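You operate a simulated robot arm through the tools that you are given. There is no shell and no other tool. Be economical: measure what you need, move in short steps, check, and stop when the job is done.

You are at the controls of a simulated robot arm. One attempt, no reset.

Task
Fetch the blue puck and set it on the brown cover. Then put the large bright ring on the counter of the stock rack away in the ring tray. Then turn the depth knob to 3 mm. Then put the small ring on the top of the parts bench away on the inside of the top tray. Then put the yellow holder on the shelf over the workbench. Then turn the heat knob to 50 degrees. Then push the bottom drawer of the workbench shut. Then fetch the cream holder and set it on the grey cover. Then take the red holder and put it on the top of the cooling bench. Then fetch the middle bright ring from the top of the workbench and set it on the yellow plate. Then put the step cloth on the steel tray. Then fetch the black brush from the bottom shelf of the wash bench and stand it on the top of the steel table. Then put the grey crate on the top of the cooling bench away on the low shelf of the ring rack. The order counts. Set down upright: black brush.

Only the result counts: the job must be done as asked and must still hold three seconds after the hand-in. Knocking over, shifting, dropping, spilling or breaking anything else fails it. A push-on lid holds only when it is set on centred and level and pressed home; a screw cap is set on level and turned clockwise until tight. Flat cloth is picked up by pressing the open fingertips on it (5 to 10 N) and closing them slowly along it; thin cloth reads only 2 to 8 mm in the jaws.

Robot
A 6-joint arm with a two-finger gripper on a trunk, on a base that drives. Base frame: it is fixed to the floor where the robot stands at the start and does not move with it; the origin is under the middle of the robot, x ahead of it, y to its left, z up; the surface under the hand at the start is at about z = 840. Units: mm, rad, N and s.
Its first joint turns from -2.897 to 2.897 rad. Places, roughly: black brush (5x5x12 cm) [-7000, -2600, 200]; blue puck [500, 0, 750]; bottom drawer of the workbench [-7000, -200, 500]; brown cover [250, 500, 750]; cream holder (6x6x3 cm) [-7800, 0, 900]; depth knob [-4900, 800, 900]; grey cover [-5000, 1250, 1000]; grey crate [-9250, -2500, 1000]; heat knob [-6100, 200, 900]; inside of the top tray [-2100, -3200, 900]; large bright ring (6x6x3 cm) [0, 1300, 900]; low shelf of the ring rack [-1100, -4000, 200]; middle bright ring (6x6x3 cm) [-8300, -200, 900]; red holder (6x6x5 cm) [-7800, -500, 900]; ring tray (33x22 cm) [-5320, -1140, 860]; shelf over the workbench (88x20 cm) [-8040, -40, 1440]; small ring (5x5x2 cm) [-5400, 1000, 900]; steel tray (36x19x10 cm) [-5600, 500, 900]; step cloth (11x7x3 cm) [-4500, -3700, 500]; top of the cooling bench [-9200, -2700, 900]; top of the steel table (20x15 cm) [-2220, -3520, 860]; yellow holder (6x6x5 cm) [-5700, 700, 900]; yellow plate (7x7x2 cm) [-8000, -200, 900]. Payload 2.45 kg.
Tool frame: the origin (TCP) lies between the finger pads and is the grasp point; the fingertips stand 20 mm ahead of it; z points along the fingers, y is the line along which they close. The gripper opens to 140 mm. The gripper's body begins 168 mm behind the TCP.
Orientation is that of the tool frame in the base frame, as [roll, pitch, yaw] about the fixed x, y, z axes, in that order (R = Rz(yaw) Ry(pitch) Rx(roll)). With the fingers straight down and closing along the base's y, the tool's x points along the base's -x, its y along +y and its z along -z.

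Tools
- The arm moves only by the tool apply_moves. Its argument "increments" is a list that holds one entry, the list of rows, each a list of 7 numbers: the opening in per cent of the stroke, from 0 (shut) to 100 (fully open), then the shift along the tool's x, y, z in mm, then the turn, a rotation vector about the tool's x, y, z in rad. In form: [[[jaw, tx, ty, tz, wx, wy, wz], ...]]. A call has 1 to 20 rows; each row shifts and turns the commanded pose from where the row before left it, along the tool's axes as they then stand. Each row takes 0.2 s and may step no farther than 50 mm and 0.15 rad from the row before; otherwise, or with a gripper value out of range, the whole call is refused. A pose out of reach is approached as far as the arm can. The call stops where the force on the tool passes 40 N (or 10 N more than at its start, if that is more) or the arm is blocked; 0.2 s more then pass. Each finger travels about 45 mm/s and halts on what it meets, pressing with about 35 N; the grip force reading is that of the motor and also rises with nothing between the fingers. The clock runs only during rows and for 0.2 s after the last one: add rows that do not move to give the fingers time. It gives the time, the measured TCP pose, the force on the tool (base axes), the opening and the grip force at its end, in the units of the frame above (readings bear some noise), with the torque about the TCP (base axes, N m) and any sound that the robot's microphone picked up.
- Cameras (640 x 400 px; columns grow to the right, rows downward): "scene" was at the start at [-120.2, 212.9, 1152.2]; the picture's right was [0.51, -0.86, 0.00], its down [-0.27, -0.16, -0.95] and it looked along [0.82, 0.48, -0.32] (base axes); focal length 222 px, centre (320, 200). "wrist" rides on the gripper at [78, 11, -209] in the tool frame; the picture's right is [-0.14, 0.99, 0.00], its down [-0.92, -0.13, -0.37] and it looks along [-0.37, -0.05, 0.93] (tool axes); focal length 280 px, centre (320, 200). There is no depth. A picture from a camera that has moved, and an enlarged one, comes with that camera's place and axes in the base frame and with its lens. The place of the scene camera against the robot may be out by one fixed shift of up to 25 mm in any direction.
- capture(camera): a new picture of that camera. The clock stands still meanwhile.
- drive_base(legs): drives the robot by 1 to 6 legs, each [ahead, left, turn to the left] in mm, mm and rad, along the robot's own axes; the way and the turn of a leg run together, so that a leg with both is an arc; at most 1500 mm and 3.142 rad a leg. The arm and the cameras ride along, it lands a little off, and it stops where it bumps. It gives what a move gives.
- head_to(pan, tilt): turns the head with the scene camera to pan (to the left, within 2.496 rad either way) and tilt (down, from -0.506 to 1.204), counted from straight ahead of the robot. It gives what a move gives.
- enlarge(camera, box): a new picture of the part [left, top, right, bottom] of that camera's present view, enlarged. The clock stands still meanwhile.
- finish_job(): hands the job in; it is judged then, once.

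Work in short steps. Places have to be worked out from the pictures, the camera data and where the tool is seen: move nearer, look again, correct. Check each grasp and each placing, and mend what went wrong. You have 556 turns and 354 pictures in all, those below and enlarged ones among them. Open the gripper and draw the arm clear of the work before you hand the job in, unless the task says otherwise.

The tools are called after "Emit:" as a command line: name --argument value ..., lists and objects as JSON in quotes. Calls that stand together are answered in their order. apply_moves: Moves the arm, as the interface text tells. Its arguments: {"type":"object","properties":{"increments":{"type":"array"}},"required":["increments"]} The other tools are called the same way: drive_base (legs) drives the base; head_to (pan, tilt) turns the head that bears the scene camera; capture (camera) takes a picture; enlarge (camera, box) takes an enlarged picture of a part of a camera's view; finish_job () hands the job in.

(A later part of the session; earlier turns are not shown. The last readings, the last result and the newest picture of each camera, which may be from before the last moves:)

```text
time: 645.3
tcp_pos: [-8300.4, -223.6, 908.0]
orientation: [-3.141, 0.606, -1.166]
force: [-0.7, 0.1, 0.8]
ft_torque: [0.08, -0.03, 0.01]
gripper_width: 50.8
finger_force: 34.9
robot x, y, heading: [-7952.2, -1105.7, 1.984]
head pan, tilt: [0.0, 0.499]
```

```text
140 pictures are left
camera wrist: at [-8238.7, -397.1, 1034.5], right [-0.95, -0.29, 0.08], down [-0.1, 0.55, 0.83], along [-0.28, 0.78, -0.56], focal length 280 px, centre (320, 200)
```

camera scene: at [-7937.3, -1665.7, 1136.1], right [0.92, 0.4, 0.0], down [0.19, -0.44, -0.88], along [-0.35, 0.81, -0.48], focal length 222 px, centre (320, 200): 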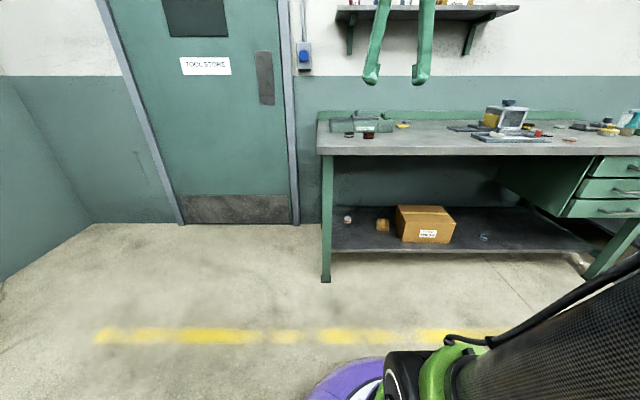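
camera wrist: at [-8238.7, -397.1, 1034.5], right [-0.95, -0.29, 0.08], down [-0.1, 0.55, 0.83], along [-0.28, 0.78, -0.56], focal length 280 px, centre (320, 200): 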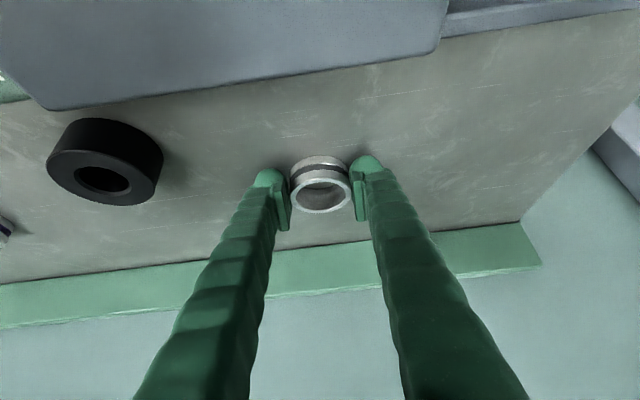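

The middle ring is gripped, reading 51 mm. I back out along the tool axis and move across to above the yellow plate.

Emit:
apply_moves --increments '[[[31, 0, 0, -25, 0, 0, 0], [31, 0, 0, -45, 0, 0, 0], [31, 0, 0, -45, 0, 0, 0], [31, 0, 0, -45, 0, 0, 0], [31, 0, 0, -45, 0, 0, 0], [31, 0, 0, -45, 0, 0, 0], [31, 14.8, -42.7, -6, 0, 0, 0], [31, 14.8, -42.7, -6, 0, 0, 0], [31, 14.8, -42.7, -6, 0, 0, 0], [31, 14.8, -42.7, -6, 0, 0, 0], [31, 14.8, -42.7, -6, 0, 0, 0], [31, 14.8, -42.7, -6, 0, 0, 0], [31, 0, 0, 0, 0, 0, 0]]]'

Emit:
capture --camera "wrist"

```text
time: 648.1
tcp_pos: [-7970.8, -340.7, 1092.7]
orientation: [-3.141, 0.605, -1.168]
force: [-0.2, -0.1, -0.9]
ft_torque: [0.02, -0.04, 0.03]
gripper_width: 50.6
finger_force: 35.0
robot x, y, heading: [-7949.3, -1109.2, 1.98]
head pan, tilt: [0.0, 0.499]
```

```text
139 pictures are left
camera wrist: at [-7909.1, -514.2, 1219.0], right [-0.95, -0.29, 0.08], down [-0.1, 0.55, 0.83], along [-0.28, 0.78, -0.56], focal length 280 px, centre (320, 200)
```

wrist: 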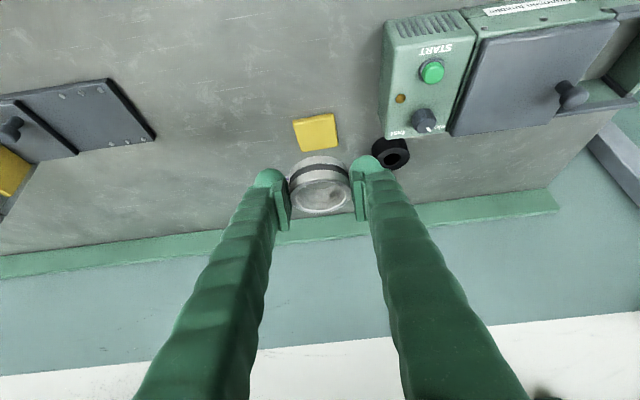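

Emit:
apply_moves --increments '[[[31, 0.5, -0.6, 45, 0, 0, 0], [31, 0.5, -0.6, 45, 0, 0, 0], [31, 0.5, -0.6, 45, 0, 0, 0], [31, 0.5, -0.6, 25, 0, 0, 0], [31, 0, 0, 0, 0, 0, 0]]]'

Emit:
capture --camera "wrist"

Emit:
enlarge --camera "scene" --box '[330, 80, 530, 180]'

```text
time: 649.3
tcp_pos: [-8006.0, -258.8, 960.5]
orientation: [3.141, 0.606, -1.166]
force: [0.1, -0.1, -1.1]
ft_torque: [-0.03, -0.01, 0.02]
gripper_width: 50.4
finger_force: 34.9
robot x, y, heading: [-7953.1, -1109.0, 1.985]
head pan, tilt: [0.0, 0.499]
```

```text
138 pictures are left
camera wrist: at [-7944.4, -431.8, 1086.4], right [-0.95, -0.29, 0.08], down [-0.1, 0.55, 0.83], along [-0.28, 0.78, -0.56], focal length 280 px, centre (320, 200)
```

wrist: 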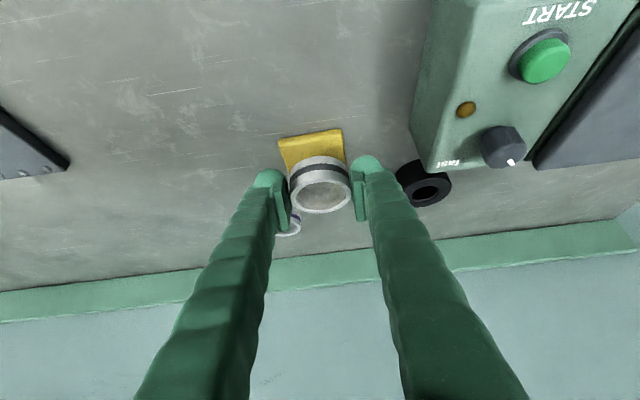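

```text
3.20 times, centred on (430, 130) of scene
camera zoom: at [-8081.4, -1280.7, 1136.1], right [0.92, 0.4, 0.0], down [0.19, -0.44, -0.88], along [-0.35, 0.8, -0.48], focal length 710 px, centre (-32, 424)
```

zoom: 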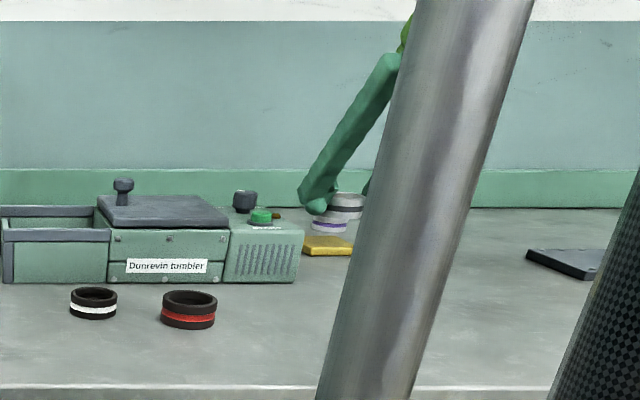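

Emit:
apply_moves --increments '[[[31, -2.6, -2.3, 19, 0, 0, 0], [31, -2.6, -2.3, 15, 0, 0, 0], [31, 1.7, 0, 2.5, 0, 0, 0], [31, 1.7, 0, 2.5, 0, 0, 0], [31, 1.7, 0, 2.5, 0, 0, 0], [31, 0, 0, 0, 0, 0, 0]]]'

Emit:
capture --camera "wrist"

```text
time: 650.7
tcp_pos: [-8011.5, -234.7, 926.7]
orientation: [-3.141, 0.604, -1.167]
force: [-0.6, 0.1, -1.5]
ft_torque: [-0.05, -0.02, -0.01]
gripper_width: 50.8
finger_force: 35.2
robot x, y, heading: [-7948.3, -1110.1, 1.982]
head pan, tilt: [0.0, 0.499]
```

```text
136 pictures are left
camera wrist: at [-7949.4, -407.8, 1052.9], right [-0.95, -0.29, 0.08], down [-0.1, 0.55, 0.83], along [-0.28, 0.78, -0.56], focal length 280 px, centre (320, 200)
```

wrist: 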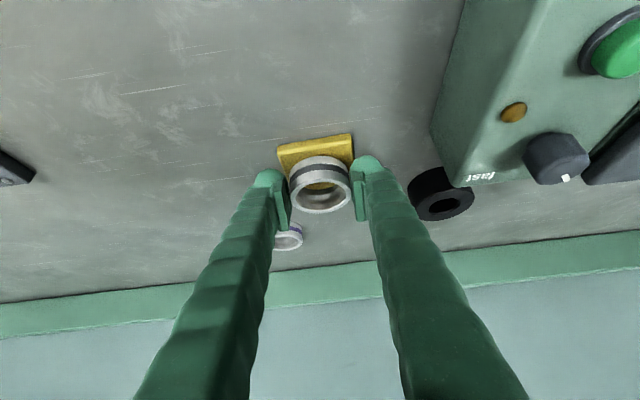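

Emit:
apply_moves --increments '[[[31, 1.1, 0, 1.6, 0, 0, 0], [31, 1.1, 0, 1.6, 0, 0, 0], [31, 1.1, 0, 1.6, 0, 0, 0], [31, 1.1, 0, 1.6, 0, 0, 0], [31, 1.1, 0, 1.6, 0, 0, 0], [31, 1.1, 0, 1.6, 0, 0, 0], [31, 1.1, 0, 1.6, 0, 0, 0], [31, 1.1, 0, 1.6, 0, 0, 0], [31, 0, 0, 0, 0, 0, 0]]]'

```text
time: 652.3
tcp_pos: [-8010.3, -235.2, 915.3]
orientation: [3.141, 0.608, -1.165]
force: [-0.9, -6.2, 14.8]
ft_torque: [-0.28, 0.26, 0.08]
gripper_width: 50.4
finger_force: 34.8
robot x, y, heading: [-7954.3, -1111.4, 1.983]
head pan, tilt: [0.0, 0.499]
stopped in row 7: the force on the tool passed its limit at 43 N (the readings are from after the stop); the commanded pose is now the measured one
```

Emit:
apply_moves --increments '[[[33, -0.6, 0, -0.8, 0, 0, 0], [37, 0, 0, 0, 0, 0, 0], [41, 0, 0, 0, 0, 0, 0], [45, 0, 0, 0, 0, 0, 0], [45, 0, 0, -15, 0, 0, 0], [45, 0, 0, -40, 0, 0, 0], [45, 0, 0, -45, 0, 0, 0], [45, 0, 0, -45, 0, 0, 0], [45, 0, 0, -45, 0, 0, 0], [45, 0, 0, 0, 0, 0, 0]]]'

Emit:
capture --camera "wrist"

Emit:
enlarge --camera "wrist" --box '[260, 90, 380, 170]'

```text
time: 654.5
tcp_pos: [-7968.6, -335.8, 1069.9]
orientation: [3.14, 0.609, -1.164]
force: [0.7, 0.1, 0.2]
ft_torque: [0.0, -0.05, -0.01]
gripper_width: 63.0
finger_force: 0.1
robot x, y, heading: [-7951.5, -1108.0, 1.987]
head pan, tilt: [0.0, 0.499]
```

```text
135 pictures are left
camera wrist: at [-7907.1, -509.8, 1196.3], right [-0.95, -0.29, 0.08], down [-0.1, 0.55, 0.83], along [-0.28, 0.78, -0.55], focal length 280 px, centre (320, 200)
```

wrist: 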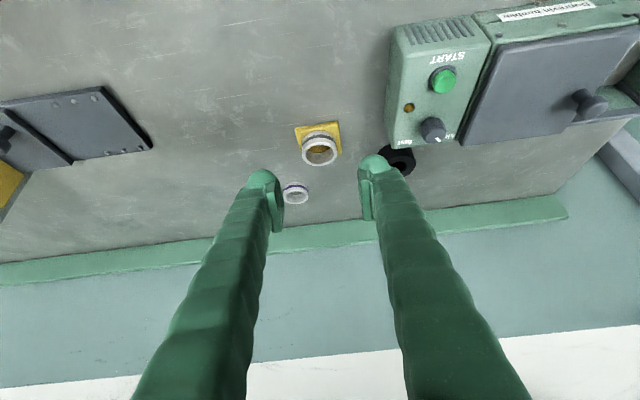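

```text
5.00 times, centred on (320, 130) of wrist
camera zoom: at [-7907.1, -509.8, 1196.3], right [-0.95, -0.29, 0.08], down [-0.1, 0.55, 0.83], along [-0.28, 0.78, -0.55], focal length 1402 px, centre (320, 550)
```

zoom: 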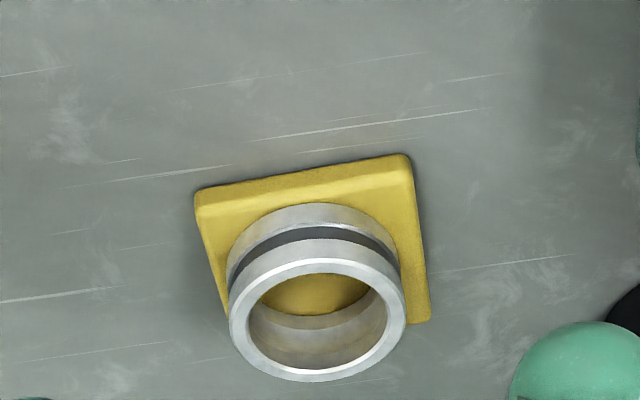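

The ring sits on the yellow plate. Next is the step cloth near the big machine. I straighten and retract the arm, then drive back to the main aisle.

Emit:
apply_moves --increments '[[[45, 0, 0, -40, 0, 0.122, 0], [45, 0, 0, -30, 0, 0.122, 0], [45, 0, 0, 0, 0, 0.122, 0], [45, 0, 0, 0, 0, 0.122, 0], [45, 0, 0, 0, 0, 0.121, 0], [45, 35, 25, 0, 0, 0, 0], [45, 35, 25, 0, 0, 0, 0], [45, 35, 25, 0, 0, 0, 0], [45, 35, 25, 0, 0, 0, 0], [45, 35, 25, 0, 0, 0, 0], [45, 0, 0, 0, 0, 0, 0]]]'

Emit:
drive_base --legs '[[-340, 0, -0.01], [0, -1100, 0]]'

Emit:
head_to --pan 2.2 --tilt 0.4

Emit:
capture --camera "scene"

```text
time: 656.9
tcp_pos: [-7997.9, -578.2, 1130.2]
orientation: [3.141, -0.001, -1.169]
force: [0.1, -0.9, -1.0]
ft_torque: [0.02, 0.0, 0.01]
gripper_width: 63.3
finger_force: 0.1
robot x, y, heading: [-7953.4, -1111.2, 1.982]
head pan, tilt: [0.0, 0.499]
```

```text
time: 664.3
tcp_pos: [-6855.6, -443.2, 1130.2]
orientation: [3.141, -0.001, -1.163]
force: [1.4, 0.0, -0.1]
ft_torque: [0.0, -0.02, 0.0]
gripper_width: 63.0
finger_force: 0.0
robot x, y, heading: [-6807.1, -976.8, 1.992]
head pan, tilt: [0.0, 0.499]
```

```text
time: 666.4
tcp_pos: [-6855.0, -442.6, 1132.2]
orientation: [3.141, -0.002, -1.161]
force: [0.1, -0.1, 0.0]
ft_torque: [-0.01, 0.01, -0.01]
gripper_width: 63.0
finger_force: 0.1
robot x, y, heading: [-6803.0, -976.6, 1.988]
head pan, tilt: [2.201, 0.4]
```

```text
133 pictures are left
camera scene: at [-6945.0, -1309.3, 1145.2], right [-0.87, 0.5, 0.0], down [0.19, 0.34, -0.92], along [-0.46, -0.8, -0.39], focal length 222 px, centre (320, 200)
```

scene: 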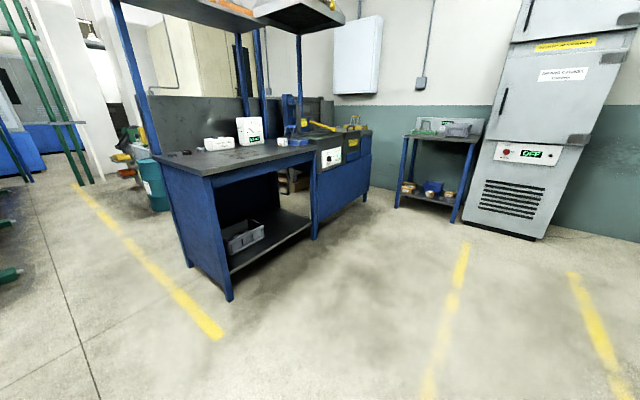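

I see the wash bench for later. Now I go back to the main aisle and along it to the -u side of the big machine.

Emit:
drive_base --legs '[[-1450, 0, -0.016], [-270, 0, 0], [0, -1450, 0], [0, -600, 0]]'

Emit:
head_to --pan 2.3 --tilt 0.4

Emit:
capture --camera "scene"

```text
time: 685.0
tcp_pos: [-4263.6, -1235.6, 1131.3]
orientation: [3.141, -0.002, -1.185]
force: [0.2, -0.3, 0.8]
ft_torque: [0.02, -0.03, -0.01]
gripper_width: 63.1
finger_force: 0.0
robot x, y, heading: [-4228.6, -1770.2, 1.969]
head pan, tilt: [2.201, 0.4]
```

```text
time: 685.6
tcp_pos: [-4262.9, -1237.2, 1131.9]
orientation: [3.142, -0.002, -1.182]
force: [-0.2, -0.4, -0.4]
ft_torque: [-0.02, 0.02, -0.01]
gripper_width: 63.0
finger_force: 0.1
robot x, y, heading: [-4224.4, -1768.0, 1.966]
head pan, tilt: [2.3, 0.4]
```

```text
132 pictures are left
camera scene: at [-4362.9, -2104.9, 1145.2], right [-0.9, 0.43, 0.0], down [0.17, 0.35, -0.92], along [-0.4, -0.83, -0.39], focal length 222 px, centre (320, 200)
```

scene: 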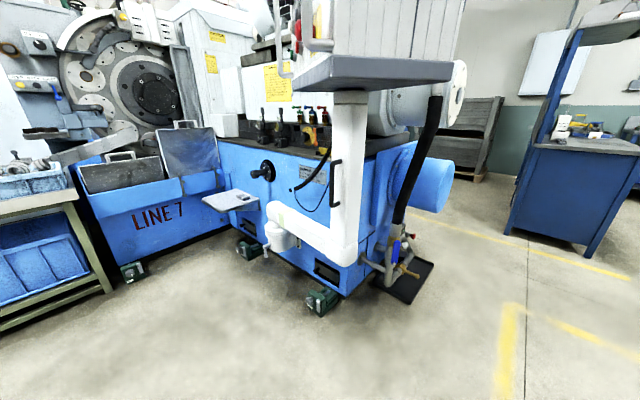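

The step on the machine at about pixel (240,200) matches. I zoom in.

Emit:
enlarge --camera "scene" --box '[170, 150, 310, 260]'

```text
3.64 times, centred on (240, 205) of scene
camera zoom: at [-4362.9, -2104.9, 1145.2], right [-0.9, 0.43, 0.0], down [0.17, 0.35, -0.92], along [-0.4, -0.83, -0.39], focal length 806 px, centre (611, 182)
```

zoom: 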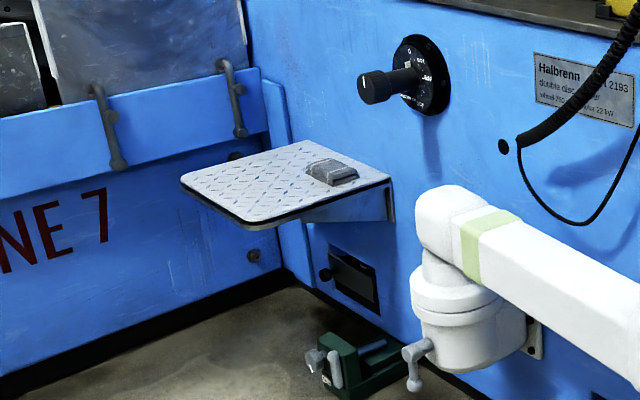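

The folded cloth lies on the machine's step at about (-4517,-3762,500). I turn to face the machine, then sidestep along its open side.

Emit:
drive_base --legs '[[0, 0, 1.577], [0, 1300, 0], [0, 300, 0]]'

Emit:
head_to --pan 0.2 --tilt 0.5

Emit:
capture --camera "scene"

```text
time: 697.7
tcp_pos: [-4123.6, -3271.8, 1131.3]
orientation: [3.14, -0.002, 0.394]
force: [0.4, -0.1, -0.1]
ft_torque: [0.02, 0.03, -0.02]
gripper_width: 62.8
finger_force: 0.0
robot x, y, heading: [-3590.6, -3232.6, -2.743]
head pan, tilt: [2.3, 0.4]
```

```text
time: 699.7
tcp_pos: [-4124.7, -3271.7, 1130.7]
orientation: [3.14, -0.001, 0.393]
force: [0.3, 0.2, 0.3]
ft_torque: [0.03, -0.01, -0.01]
gripper_width: 63.0
finger_force: 0.1
robot x, y, heading: [-3589.6, -3227.0, -2.737]
head pan, tilt: [0.201, 0.499]
```

```text
130 pictures are left
camera scene: at [-3434.3, -3377.8, 1136.1], right [-0.57, 0.82, 0.0], down [0.39, 0.27, -0.88], along [-0.72, -0.5, -0.48], focal length 222 px, centre (320, 200)
```

scene: 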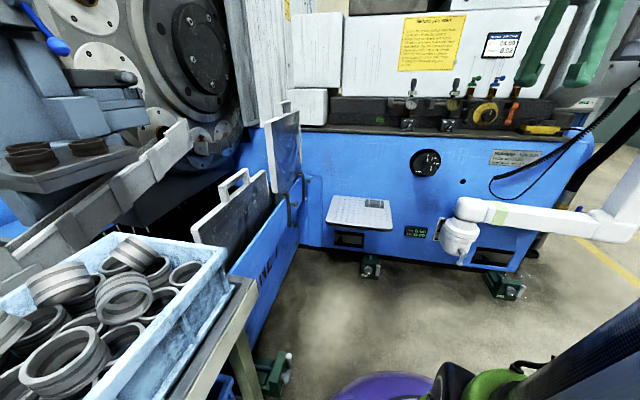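

Emit:
drive_base --legs '[[330, 0, 0]]'

Emit:
capture --camera "scene"

Emit:
capture --camera "wrist"

```text
time: 701.8
tcp_pos: [-4425.1, -3394.5, 1130.9]
orientation: [-3.141, -0.001, 0.386]
force: [0.1, -0.7, -0.1]
ft_torque: [0.0, 0.0, 0.0]
gripper_width: 63.2
finger_force: 0.0
robot x, y, heading: [-3892.7, -3358.1, -2.743]
head pan, tilt: [0.201, 0.499]
```

```text
129 pictures are left
camera scene: at [-3735.3, -3506.1, 1136.1], right [-0.56, 0.83, 0.0], down [0.4, 0.27, -0.88], along [-0.73, -0.49, -0.48], focal length 222 px, centre (320, 200)
```

scene: 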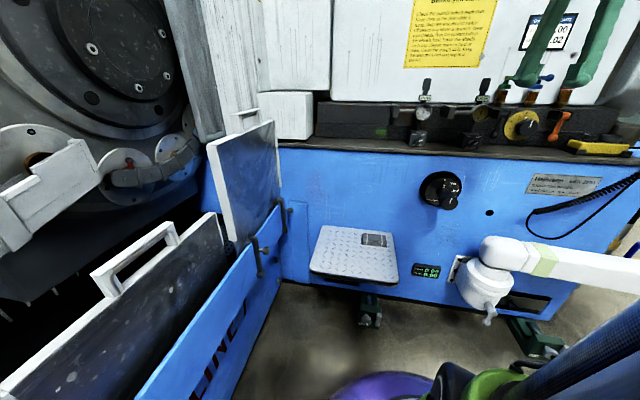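

```text
128 pictures are left
camera wrist: at [-4349.0, -3376.9, 1339.3], right [0.25, -0.97, 0.0], down [-0.9, -0.23, 0.37], along [-0.36, -0.09, -0.93], focal length 280 px, centre (320, 200)
```

wrist: 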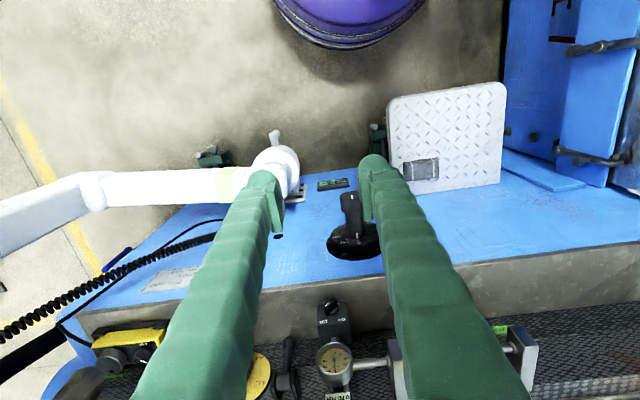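

Emit:
enlarge --camera "wrist" --box '[370, 130, 470, 200]'

Emit:
enlarge --camera "scene" --box '[300, 210, 420, 300]'

```text
5.71 times, centred on (420, 165) of wrist
camera zoom: at [-4349.0, -3376.9, 1339.3], right [0.25, -0.97, 0.0], down [-0.9, -0.23, 0.37], along [-0.36, -0.09, -0.93], focal length 1602 px, centre (-251, 400)
```

zoom: 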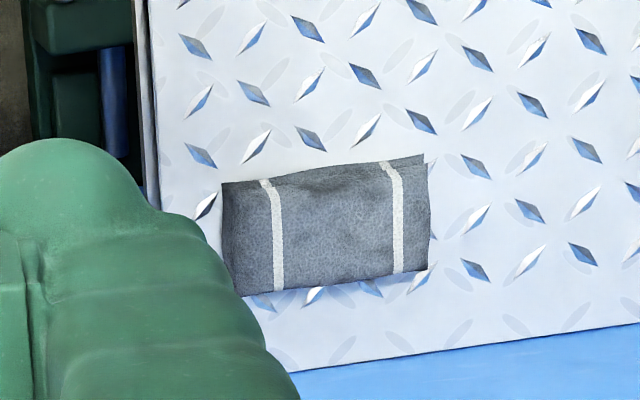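

```text
4.44 times, centred on (360, 255) of scene
camera zoom: at [-3735.3, -3506.1, 1136.1], right [-0.56, 0.83, 0.0], down [0.4, 0.27, -0.88], along [-0.73, -0.49, -0.48], focal length 985 px, centre (142, -44)
```

zoom: 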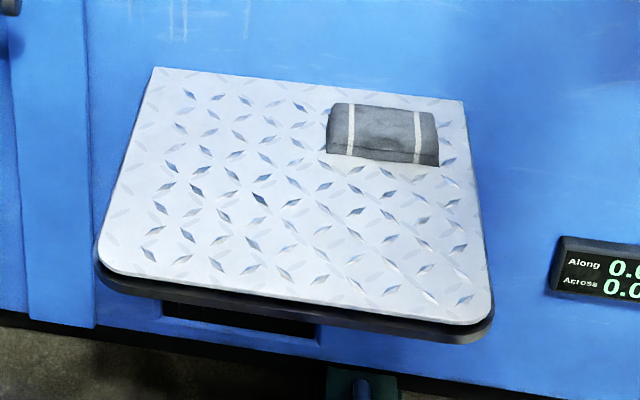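

The cloth is a folded pack about 11 by 7 cm, its centre near (-4493,-3723), top at z of about 530. I move over it and open the jaws fully to take it across its long side, clear of the machine face.

Emit:
apply_moves --increments '[[[70, -23.3, 34.8, 0, 0, 0, 0], [80, -23.3, 34.8, 0, 0, 0, 0], [90, -23.3, 34.8, 0, 0, 0, 0], [100, -23.3, 34.8, 0, 0, 0, 0], [100, -23.3, 34.8, 0, 0, 0, 0], [100, -23.3, 34.8, 0, 0, 0, 0], [100, -23.3, 34.8, 0, 0, 0, 0], [100, -23.3, 34.8, 0, 0, 0, 0], [100, 0, 0, 0, 0, 0, 0]]]'

Emit:
capture --camera "wrist"

Emit:
capture --camera "scene"

```text
time: 703.8
tcp_pos: [-4491.8, -3724.6, 1130.8]
orientation: [3.141, -0.002, 0.388]
force: [0.2, 0.2, -1.1]
ft_torque: [-0.01, 0.01, 0.0]
gripper_width: 139.9
finger_force: 0.1
robot x, y, heading: [-3892.5, -3360.5, -2.747]
head pan, tilt: [0.201, 0.499]
```

```text
125 pictures are left
camera wrist: at [-4416.1, -3705.6, 1339.3], right [0.25, -0.97, 0.0], down [-0.9, -0.23, 0.37], along [-0.36, -0.09, -0.93], focal length 280 px, centre (320, 200)
```

wrist: 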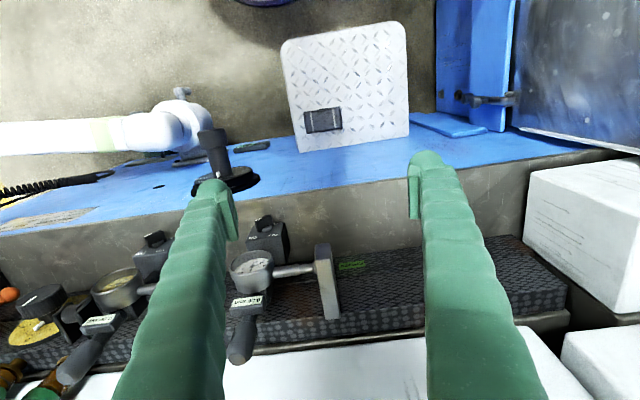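

```text
124 pictures are left
camera scene: at [-3735.3, -3506.1, 1136.0], right [-0.56, 0.83, 0.0], down [0.4, 0.27, -0.88], along [-0.73, -0.49, -0.48], focal length 222 px, centre (320, 200)
```

scene: 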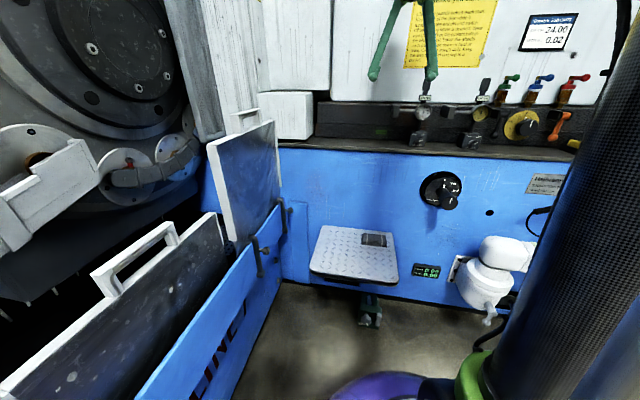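

The cloth is exactly below. To keep the wrist clear of the ledge I tilt the hand back by 15° and then descend straight down.

Emit:
apply_moves --increments '[[[100, 0, 0, 0, 0, -0.13, 0], [100, 0, 0, 0, 0, -0.13, 0], [100, 12.2, 0, 46, 0, 0, 0], [100, 12.2, 0, 46, 0, 0, 0], [100, 12.2, 0, 46, 0, 0, 0], [100, 12.2, 0, 46, 0, 0, 0], [100, 12.2, 0, 46, 0, 0, 0], [100, 12.2, 0, 46, 0, 0, 0], [100, 12.2, 0, 46, 0, 0, 0], [100, 12.2, 0, 46, 0, 0, 0], [100, 12.2, 0, 46, 0, 0, 0], [100, 12.2, 0, 46, 0, 0, 0], [100, 5, 0, 20, 0, 0, 0], [100, 0, 0, 0, 0, 0, 0]]]'

Emit:
capture --camera "wrist"

Emit:
capture --camera "scene"

```text
time: 706.8
tcp_pos: [-4491.8, -3722.7, 634.8]
orientation: [-3.141, 0.259, 0.388]
force: [0.0, -0.1, -0.3]
ft_torque: [0.0, 0.0, 0.03]
gripper_width: 140.1
finger_force: 0.0
robot x, y, heading: [-3893.5, -3362.0, -2.742]
head pan, tilt: [0.201, 0.499]
```

```text
123 pictures are left
camera wrist: at [-4368.6, -3685.2, 815.7], right [0.25, -0.97, 0.04], down [-0.78, -0.18, 0.59], along [-0.57, -0.18, -0.81], focal length 280 px, centre (320, 200)
```

wrist: 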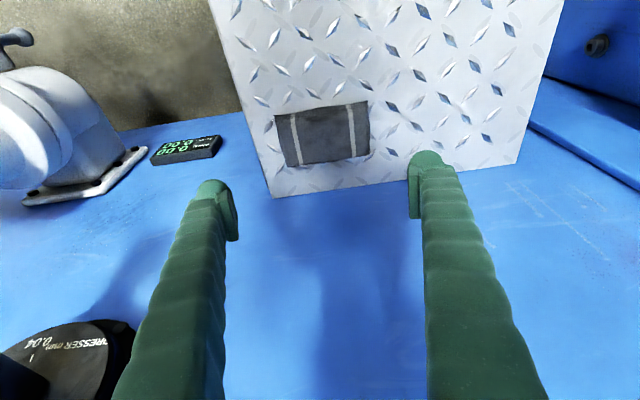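

```text
122 pictures are left
camera scene: at [-3735.4, -3506.2, 1136.0], right [-0.56, 0.83, 0.0], down [0.4, 0.27, -0.88], along [-0.73, -0.49, -0.48], focal length 222 px, centre (320, 200)
```

scene: 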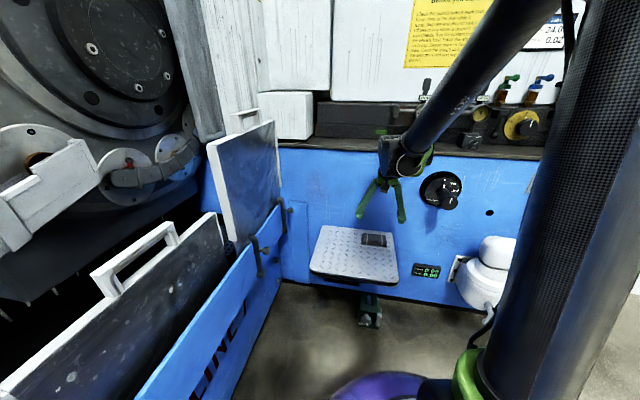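

Emit:
apply_moves --increments '[[[100, 11, 6, 38, 0, 0, 0], [100, 10, 5, 38, 0, 0, 0], [100, 0, 0, 0, 0, 0, 0]]]'

Emit:
capture --camera "wrist"

Emit:
enlarge --camera "scene" --box '[300, 180, 440, 290]'

```text
time: 707.6
tcp_pos: [-4486.4, -3735.0, 554.6]
orientation: [3.14, 0.259, 0.389]
force: [0.2, -0.5, 0.7]
ft_torque: [0.01, -0.03, 0.0]
gripper_width: 139.9
finger_force: 0.0
robot x, y, heading: [-3892.3, -3356.7, -2.74]
head pan, tilt: [0.201, 0.499]
```

```text
121 pictures are left
camera wrist: at [-4363.9, -3696.4, 735.5], right [0.25, -0.97, 0.03], down [-0.78, -0.18, 0.59], along [-0.57, -0.18, -0.81], focal length 280 px, centre (320, 200)
```

wrist: 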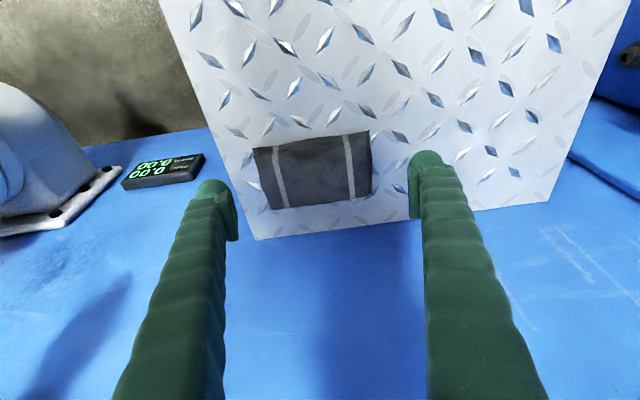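

```text
3.64 times, centred on (370, 235) of scene
camera zoom: at [-3735.4, -3506.2, 1136.0], right [-0.56, 0.83, 0.0], down [0.4, 0.27, -0.88], along [-0.73, -0.49, -0.48], focal length 806 px, centre (138, 73)
```

zoom: 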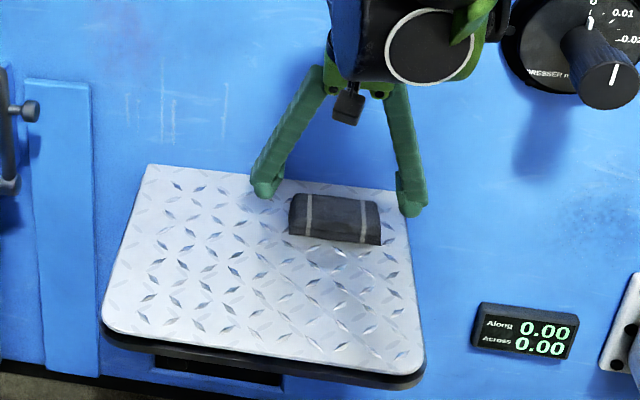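

The cloth's top works out at z of about 497. I continue down in small steps.

Emit:
apply_moves --increments '[[[100, 2, -3, 25, 0, 0, 0], [100, 1, 0, 12, 0, 0, 0], [100, 0, 0, 5, 0, 0, 0], [100, 0, 0, 5, 0, 0, 0], [100, 0, 0, 0, 0, 0, 0]]]'

Emit:
capture --camera "wrist"

Emit:
enlarge --camera "scene" --box '[330, 200, 430, 270]'

```text
time: 708.6
tcp_pos: [-4496.2, -3734.6, 514.0]
orientation: [-3.141, 0.262, 0.387]
force: [5.1, 3.0, 32.3]
ft_torque: [0.22, -0.35, -0.26]
gripper_width: 140.2
finger_force: 0.1
robot x, y, heading: [-3894.5, -3354.9, -2.741]
head pan, tilt: [0.201, 0.499]
stopped in row 4: the force on the tool passed its limit at 58 N (the readings are from after the stop); the commanded pose is now the measured one
```

```text
119 pictures are left
camera wrist: at [-4372.8, -3696.0, 694.2], right [0.25, -0.97, 0.04], down [-0.78, -0.18, 0.59], along [-0.57, -0.18, -0.8], focal length 280 px, centre (320, 200)
```

wrist: 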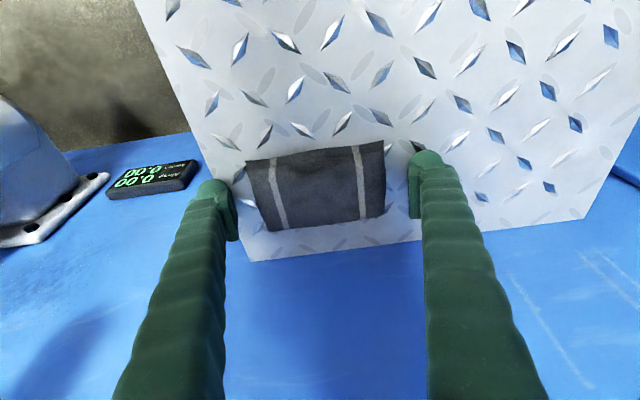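

```text
5.71 times, centred on (380, 235) of scene
camera zoom: at [-3734.4, -3505.6, 1136.0], right [-0.56, 0.83, 0.0], down [0.39, 0.27, -0.88], along [-0.73, -0.5, -0.48], focal length 1267 px, centre (-23, 0)
```

zoom: 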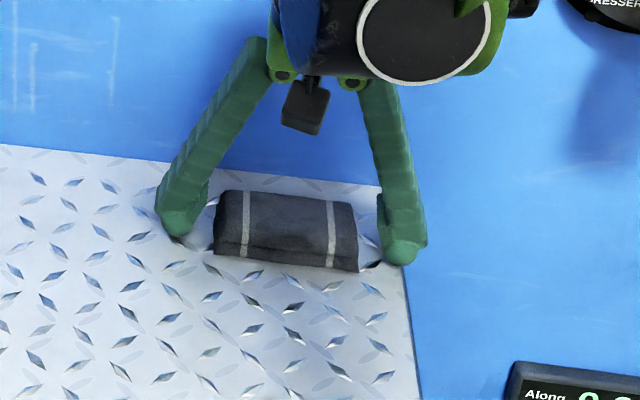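

The tips touch the step at about z=490. I raise 2 mm and close slowly on the cloth.

Emit:
apply_moves --increments '[[[100, -0.5, 0, -2.5, 0, 0, 0], [94, 0, 0, 0, 0, 0, 0], [88, 0, 0, 0, 0, 0, 0], [83, 0, 0, 0, 0, 0, 0], [79, 0, 0, 0, 0, 0, 0], [76, 0, 0, 0, 0, 0, 0], [73, 0, 0, 0, 0, 0, 0], [71, 0, 0, 0, 0, 0, 0], [71, 0, 0, 0, 0, 0, 0]]]'

Emit:
capture --camera "wrist"

```text
time: 709.8
tcp_pos: [-4495.6, -3734.5, 516.3]
orientation: [-3.141, 0.262, 0.39]
force: [5.7, 3.6, 44.7]
ft_torque: [0.19, -0.44, 0.07]
gripper_width: 113.4
finger_force: 38.8
robot x, y, heading: [-3891.1, -3358.7, -2.747]
head pan, tilt: [0.201, 0.499]
stopped in row 5: the force on the tool passed its limit at 46 N (the readings are from after the stop); the commanded pose is now the measured one
```

```text
117 pictures are left
camera wrist: at [-4373.4, -3696.1, 697.8], right [0.25, -0.97, 0.04], down [-0.78, -0.18, 0.59], along [-0.57, -0.18, -0.8], focal length 280 px, centre (320, 200)
```

wrist: 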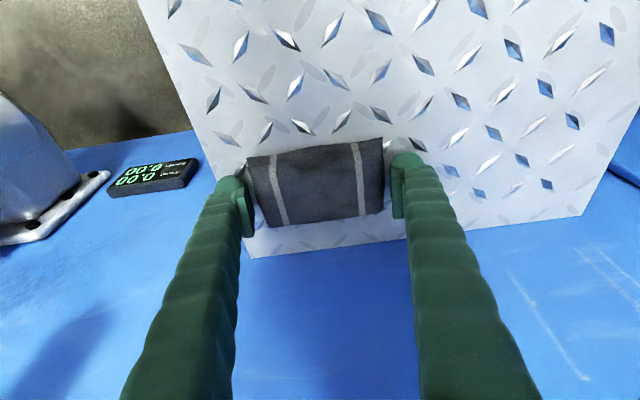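

The fingertips swing slightly lower as they close. I raise a few millimetres and close further.

Emit:
apply_moves --increments '[[[80, -1, 0, -4, 0, 0, 0], [78, 0, 0, 0, 0, 0, 0], [76, 0, 0, -1, 0, 0, 0], [74, 0, 0, 0, 0, 0, 0], [72, 0, 0, 0, 0, 0, 0], [70, 0, 0, 0, 0, 0, 0], [70, 0, 0, 0, 0, 0, 0]]]'

Emit:
enlarge --camera "wrist" --box '[200, 110, 440, 260]'

```text
time: 711.4
tcp_pos: [-4498.6, -3735.0, 520.7]
orientation: [3.14, 0.26, 0.387]
force: [0.1, 0.9, -0.3]
ft_torque: [-0.03, -0.01, 0.03]
gripper_width: 111.7
finger_force: 34.5
robot x, y, heading: [-3895.8, -3357.7, -2.741]
head pan, tilt: [0.201, 0.499]
```

```text
2.67 times, centred on (320, 185) of wrist
camera zoom: at [-4374.3, -3696.1, 701.6], right [0.25, -0.97, 0.04], down [-0.78, -0.18, 0.59], along [-0.57, -0.18, -0.8], focal length 748 px, centre (320, 240)
```

zoom: 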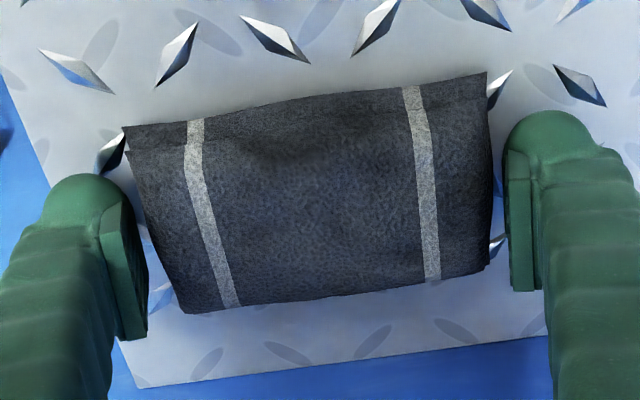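

The jaws have stopped at 112 mm with full grip force. I lift a little and see whether the cloth comes along.

Emit:
apply_moves --increments '[[[70, -3, 0, -12, 0, 0, 0], [70, -6, 0, -24, 0, 0, 0], [70, -9, 0, -36, 0, 0, 0], [70, 0, 0, 0, 0, 0, 0]]]'

Emit:
capture --camera "wrist"

```text
time: 712.4
tcp_pos: [-4497.0, -3736.0, 595.7]
orientation: [-3.141, 0.259, 0.389]
force: [0.4, -0.8, -0.3]
ft_torque: [-0.01, 0.0, -0.01]
gripper_width: 111.3
finger_force: 35.1
robot x, y, heading: [-3892.1, -3357.4, -2.744]
head pan, tilt: [0.201, 0.499]
```

```text
115 pictures are left
camera wrist: at [-4373.3, -3697.2, 776.0], right [0.25, -0.97, 0.04], down [-0.78, -0.18, 0.59], along [-0.57, -0.18, -0.8], focal length 280 px, centre (320, 200)
```

wrist: 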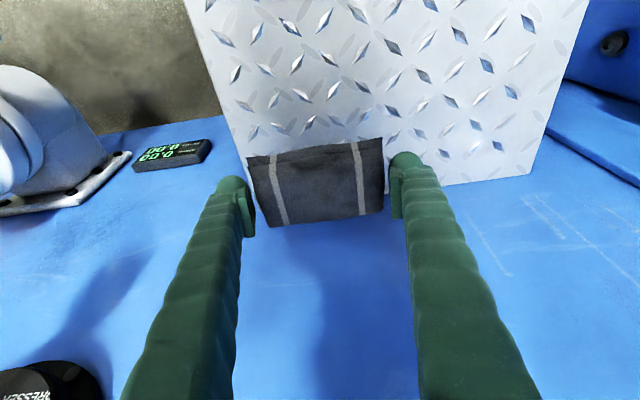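

The cloth comes up with the hand. I raise it straight up and retract.

Emit:
apply_moves --increments '[[[70, -12, 0, -45, 0, 0, 0], [70, -12, 0, -45, 0, 0, 0], [70, -12, 0, -45, 0, 0, 0], [70, -12, 0, -45, 0, 0, 0], [70, -12, 0, -45, 0, 0, 0], [70, -12, 0, -45, 0, 0, 0], [70, -12, 0, -45, 0, 0, 0], [70, -12, 0, -45, 0, 0, 0], [70, -12, 0, -45, 0, 0, 0], [70, -12, 0, -45, 0, 0, 0], [70, -12, 0, -45, 0, 0, 0], [70, -6, 0, -25, 0, 0, 0], [70, 45, 0, 0, 0, 0, 0], [70, 45, 0, 0, 0, 0, 0], [70, 45, 0, 0, 0, 0, 0], [70, 45, 0, 0, 0, 0, 0], [70, 0, 0, 0, 0, 0, 0]]]'

Emit:
capture --camera "wrist"

```text
time: 716.0
tcp_pos: [-4333.0, -3669.4, 1085.8]
orientation: [3.141, 0.26, 0.387]
force: [0.5, 0.1, 0.0]
ft_torque: [-0.01, 0.01, 0.03]
gripper_width: 111.1
finger_force: 34.9
robot x, y, heading: [-3893.5, -3355.5, -2.741]
head pan, tilt: [0.201, 0.499]
```

```text
114 pictures are left
camera wrist: at [-4209.0, -3631.0, 1267.6], right [0.25, -0.97, 0.04], down [-0.78, -0.18, 0.59], along [-0.57, -0.18, -0.8], focal length 280 px, centre (320, 200)
```

wrist: 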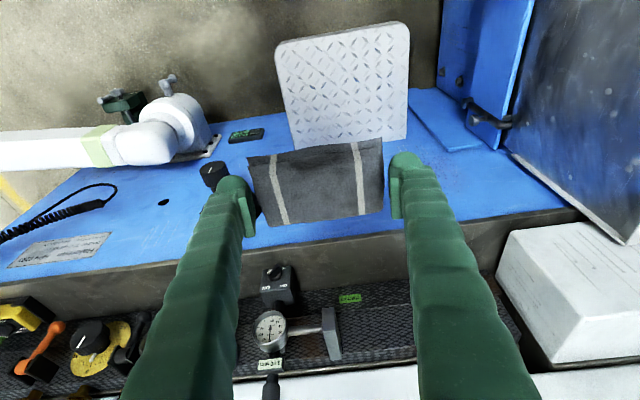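

The cloth is held. I keep this tilt so it will lie flat later, raise a little, and drive back out to the aisle.

Emit:
apply_moves --increments '[[[70, -12, 0, -45, 0, 0, 0], [70, 0, 0, 0, 0, 0, 0]]]'

Emit:
drive_base --legs '[[-330, 0, 0], [0, -1450, 0], [0, -140, 0], [0, 0, -1.57]]'

Emit:
drive_base --legs '[[0, 1450, 0], [0, 630, 0]]'

```text
time: 716.6
tcp_pos: [-4332.1, -3669.0, 1134.4]
orientation: [3.141, 0.26, 0.387]
force: [0.3, -0.1, -0.2]
ft_torque: [0.0, 0.0, 0.03]
gripper_width: 111.1
finger_force: 35.2
robot x, y, heading: [-3890.9, -3359.4, -2.746]
head pan, tilt: [0.201, 0.499]
```

```text
time: 730.4
tcp_pos: [-4536.9, -1307.5, 1133.4]
orientation: [-3.141, 0.26, -1.173]
force: [-0.2, 0.4, -0.4]
ft_torque: [-0.02, 0.02, 0.02]
gripper_width: 109.8
finger_force: 35.0
robot x, y, heading: [-4220.2, -1745.8, 1.981]
head pan, tilt: [0.201, 0.499]
```

```text
time: 740.7
tcp_pos: [-6427.3, -2150.5, 1133.0]
orientation: [3.14, 0.26, -1.154]
force: [0.9, 0.6, -0.1]
ft_torque: [0.0, -0.02, -0.01]
gripper_width: 109.5
finger_force: 34.8
robot x, y, heading: [-6100.6, -2581.1, 1.998]
head pan, tilt: [0.201, 0.499]
```

Emit:
drive_base --legs '[[1450, 0, -0.026], [300, 0, 0], [0, -1450, 0], [0, -240, 0]]'

Emit:
head_to --pan 0.1 --tilt 0.5

Emit:
capture --camera "scene"

```text
time: 757.6
tcp_pos: [-5498.1, 89.6, 1133.4]
orientation: [-3.14, 0.26, -1.199]
force: [-0.4, -0.3, 0.6]
ft_torque: [0.0, -0.01, -0.02]
gripper_width: 108.5
finger_force: 35.1
robot x, y, heading: [-5195.0, -355.5, 1.95]
head pan, tilt: [0.201, 0.499]
```

```text
time: 758.3
tcp_pos: [-5498.0, 89.0, 1132.9]
orientation: [3.141, 0.261, -1.198]
force: [-0.6, -0.2, 0.0]
ft_torque: [-0.04, -0.01, -0.02]
gripper_width: 108.8
finger_force: 35.4
robot x, y, heading: [-5193.3, -357.1, 1.951]
head pan, tilt: [0.099, 0.499]
```

```text
113 pictures are left
camera scene: at [-5338.4, -527.3, 1136.0], right [0.89, 0.46, 0.0], down [0.22, -0.42, -0.88], along [-0.41, 0.78, -0.48], focal length 222 px, centre (320, 200)
```

scene: 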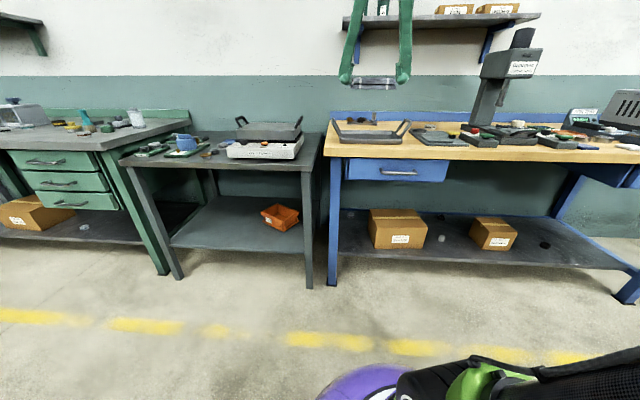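

Emit:
drive_base --legs '[[330, 0, 0.02]]'

Emit:
capture --camera "wrist"

```text
time: 760.5
tcp_pos: [-5637.4, 387.8, 1133.5]
orientation: [3.141, 0.259, -1.176]
force: [-0.4, 0.2, 0.1]
ft_torque: [-0.02, 0.02, -0.02]
gripper_width: 108.8
finger_force: 34.7
robot x, y, heading: [-5323.0, -50.5, 1.977]
head pan, tilt: [0.099, 0.499]
```

```text
112 pictures are left
camera wrist: at [-5597.3, 265.0, 1314.2], right [-0.97, -0.26, 0.04], down [-0.19, 0.78, 0.59], along [-0.18, 0.57, -0.8], focal length 280 px, centre (320, 200)
```

wrist: 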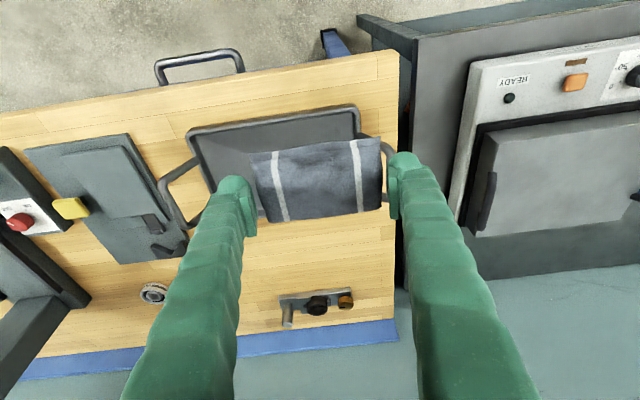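

I move over the tray's centre, at about (-5613,509).

Emit:
apply_moves --increments '[[[70, -33, -23, 8.8, 0, 0, 0], [70, -33, -23, 8.8, 0, 0, 0], [70, -33, -23, 8.8, 0, 0, 0], [70, 11.6, 0, 43.5, 0, 0, 0], [70, 11.6, 0, 43.5, 0, 0, 0], [70, 0, 0, 0, 0, 0, 0]]]'

Emit:
capture --camera "wrist"

```text
time: 761.9
tcp_pos: [-5613.3, 510.5, 1042.2]
orientation: [-3.141, 0.26, -1.178]
force: [0.1, -0.7, -0.4]
ft_torque: [-0.01, 0.0, -0.03]
gripper_width: 108.6
finger_force: 34.9
robot x, y, heading: [-5323.3, -46.2, 1.978]
head pan, tilt: [0.099, 0.499]
```

```text
111 pictures are left
camera wrist: at [-5573.0, 386.8, 1222.9], right [-0.97, -0.26, 0.04], down [-0.19, 0.78, 0.59], along [-0.18, 0.57, -0.8], focal length 280 px, centre (320, 200)
```

wrist: 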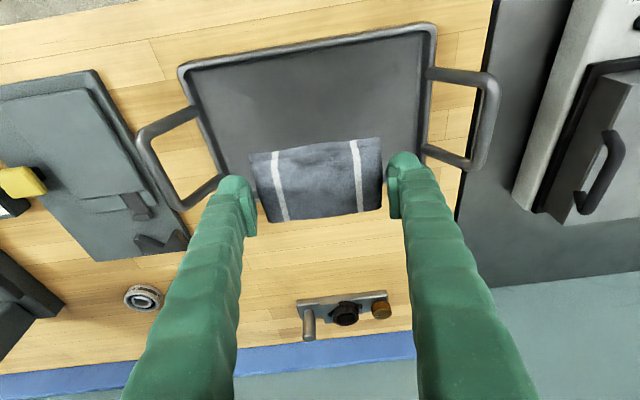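

Centred over the tray. I lower the cloth.

Emit:
apply_moves --increments '[[[70, 11.6, 0, 43.5, 0, 0, 0], [70, 11.6, 0, 43.5, 0, 0, 0], [70, 4, 0, 15, 0, 0, 0], [70, 1.3, 0, 4.8, 0, 0, 0], [70, 1.3, 0, 4.8, 0, 0, 0], [70, 1.3, 0, 4.8, 0, 0, 0], [70, 0, 0, 0, 0, 0, 0]]]'

Emit:
enlarge --camera "scene" --box '[300, 90, 460, 190]'

```text
time: 763.5
tcp_pos: [-5613.4, 509.4, 923.6]
orientation: [-3.141, 0.259, -1.176]
force: [0.1, -0.6, -1.3]
ft_torque: [0.01, 0.01, 0.01]
gripper_width: 109.0
finger_force: 35.1
robot x, y, heading: [-5323.9, -47.0, 1.978]
head pan, tilt: [0.099, 0.499]
```

```text
4.00 times, centred on (380, 140) of scene
camera zoom: at [-5462.5, -222.4, 1136.0], right [0.88, 0.48, 0.0], down [0.23, -0.42, -0.88], along [-0.42, 0.77, -0.48], focal length 887 px, centre (80, 440)
```

zoom: 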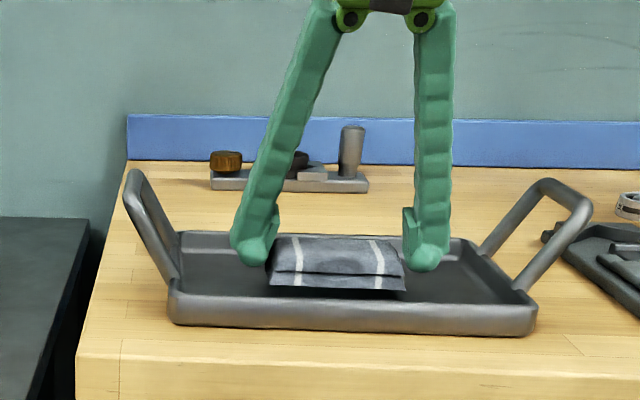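

Nearly down. I continue in small steps until contact.

Emit:
apply_moves --increments '[[[70, 0.8, 0, 2.9, 0, 0, 0], [70, 0.8, 0, 2.9, 0, 0, 0], [70, 0.8, 0, 2.9, 0, 0, 0], [70, 0.8, 0, 2.9, 0, 0, 0], [70, 0, 0, 0, 0, 0, 0]]]'

```text
time: 764.7
tcp_pos: [-5613.7, 510.7, 912.9]
orientation: [3.141, 0.261, -1.176]
force: [0.1, -2.1, 12.5]
ft_torque: [-0.26, -0.64, -0.06]
gripper_width: 108.6
finger_force: 34.7
robot x, y, heading: [-5321.5, -49.7, 1.975]
head pan, tilt: [0.099, 0.499]
stopped in row 5: the force on the tool passed its limit at 41 N (the readings are from after the stop); the commanded pose is now the measured one
```

Emit:
apply_moves --increments '[[[80, -0.3, 0, -1, 0, 0, 0], [86, 0, 0, 0, 0, 0, 0], [90, 0, 0, 0, 0, 0, 0], [92, 0, 0, 0, 0, 0, 0], [92, -5, 0, -19, 0, 0, 0], [92, -11.6, 0, -43.5, 0, 0, 0], [92, -11.6, 0, -43.5, 0, 0, 0], [92, -11.6, 0, -43.5, 0, 0, 0], [92, -11.6, 0, -43.5, 0, 0, 0], [92, 0, 0, 0, 0, 0, 0]]]'

Emit:
capture --camera "wrist"

Emit:
enlarge --camera "scene" --box '[300, 90, 460, 190]'

```text
time: 766.9
tcp_pos: [-5613.1, 512.7, 1113.1]
orientation: [-3.141, 0.261, -1.175]
force: [-0.1, 1.0, -0.3]
ft_torque: [-0.02, 0.0, 0.01]
gripper_width: 128.9
finger_force: 0.1
robot x, y, heading: [-5321.3, -47.8, 1.972]
head pan, tilt: [0.099, 0.499]
```

```text
109 pictures are left
camera wrist: at [-5573.7, 388.6, 1294.3], right [-0.97, -0.26, 0.04], down [-0.19, 0.78, 0.59], along [-0.18, 0.57, -0.8], focal length 280 px, centre (320, 200)
```

wrist: 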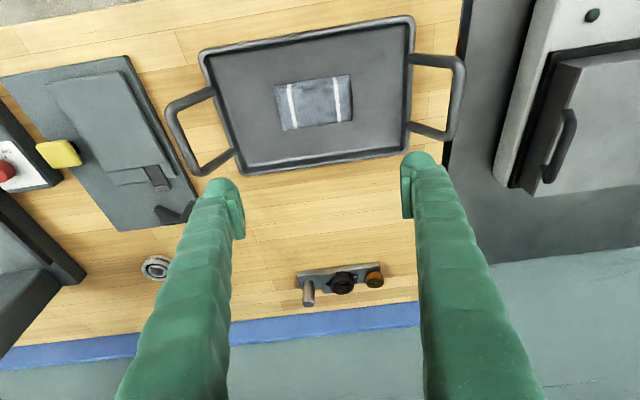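

```text
4.00 times, centred on (380, 140) of scene
camera zoom: at [-5462.5, -222.4, 1136.0], right [0.88, 0.48, 0.0], down [0.23, -0.42, -0.88], along [-0.42, 0.77, -0.48], focal length 887 px, centre (80, 440)
```

zoom: 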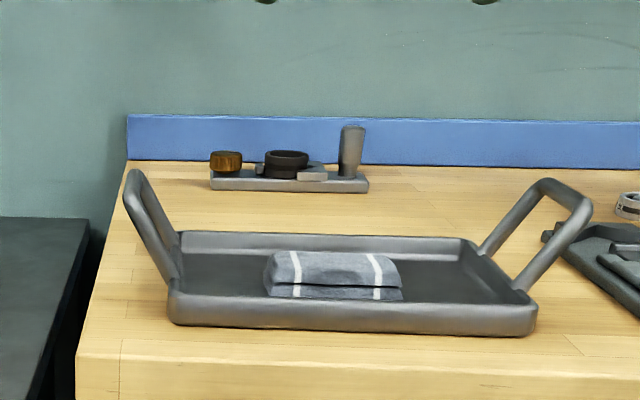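

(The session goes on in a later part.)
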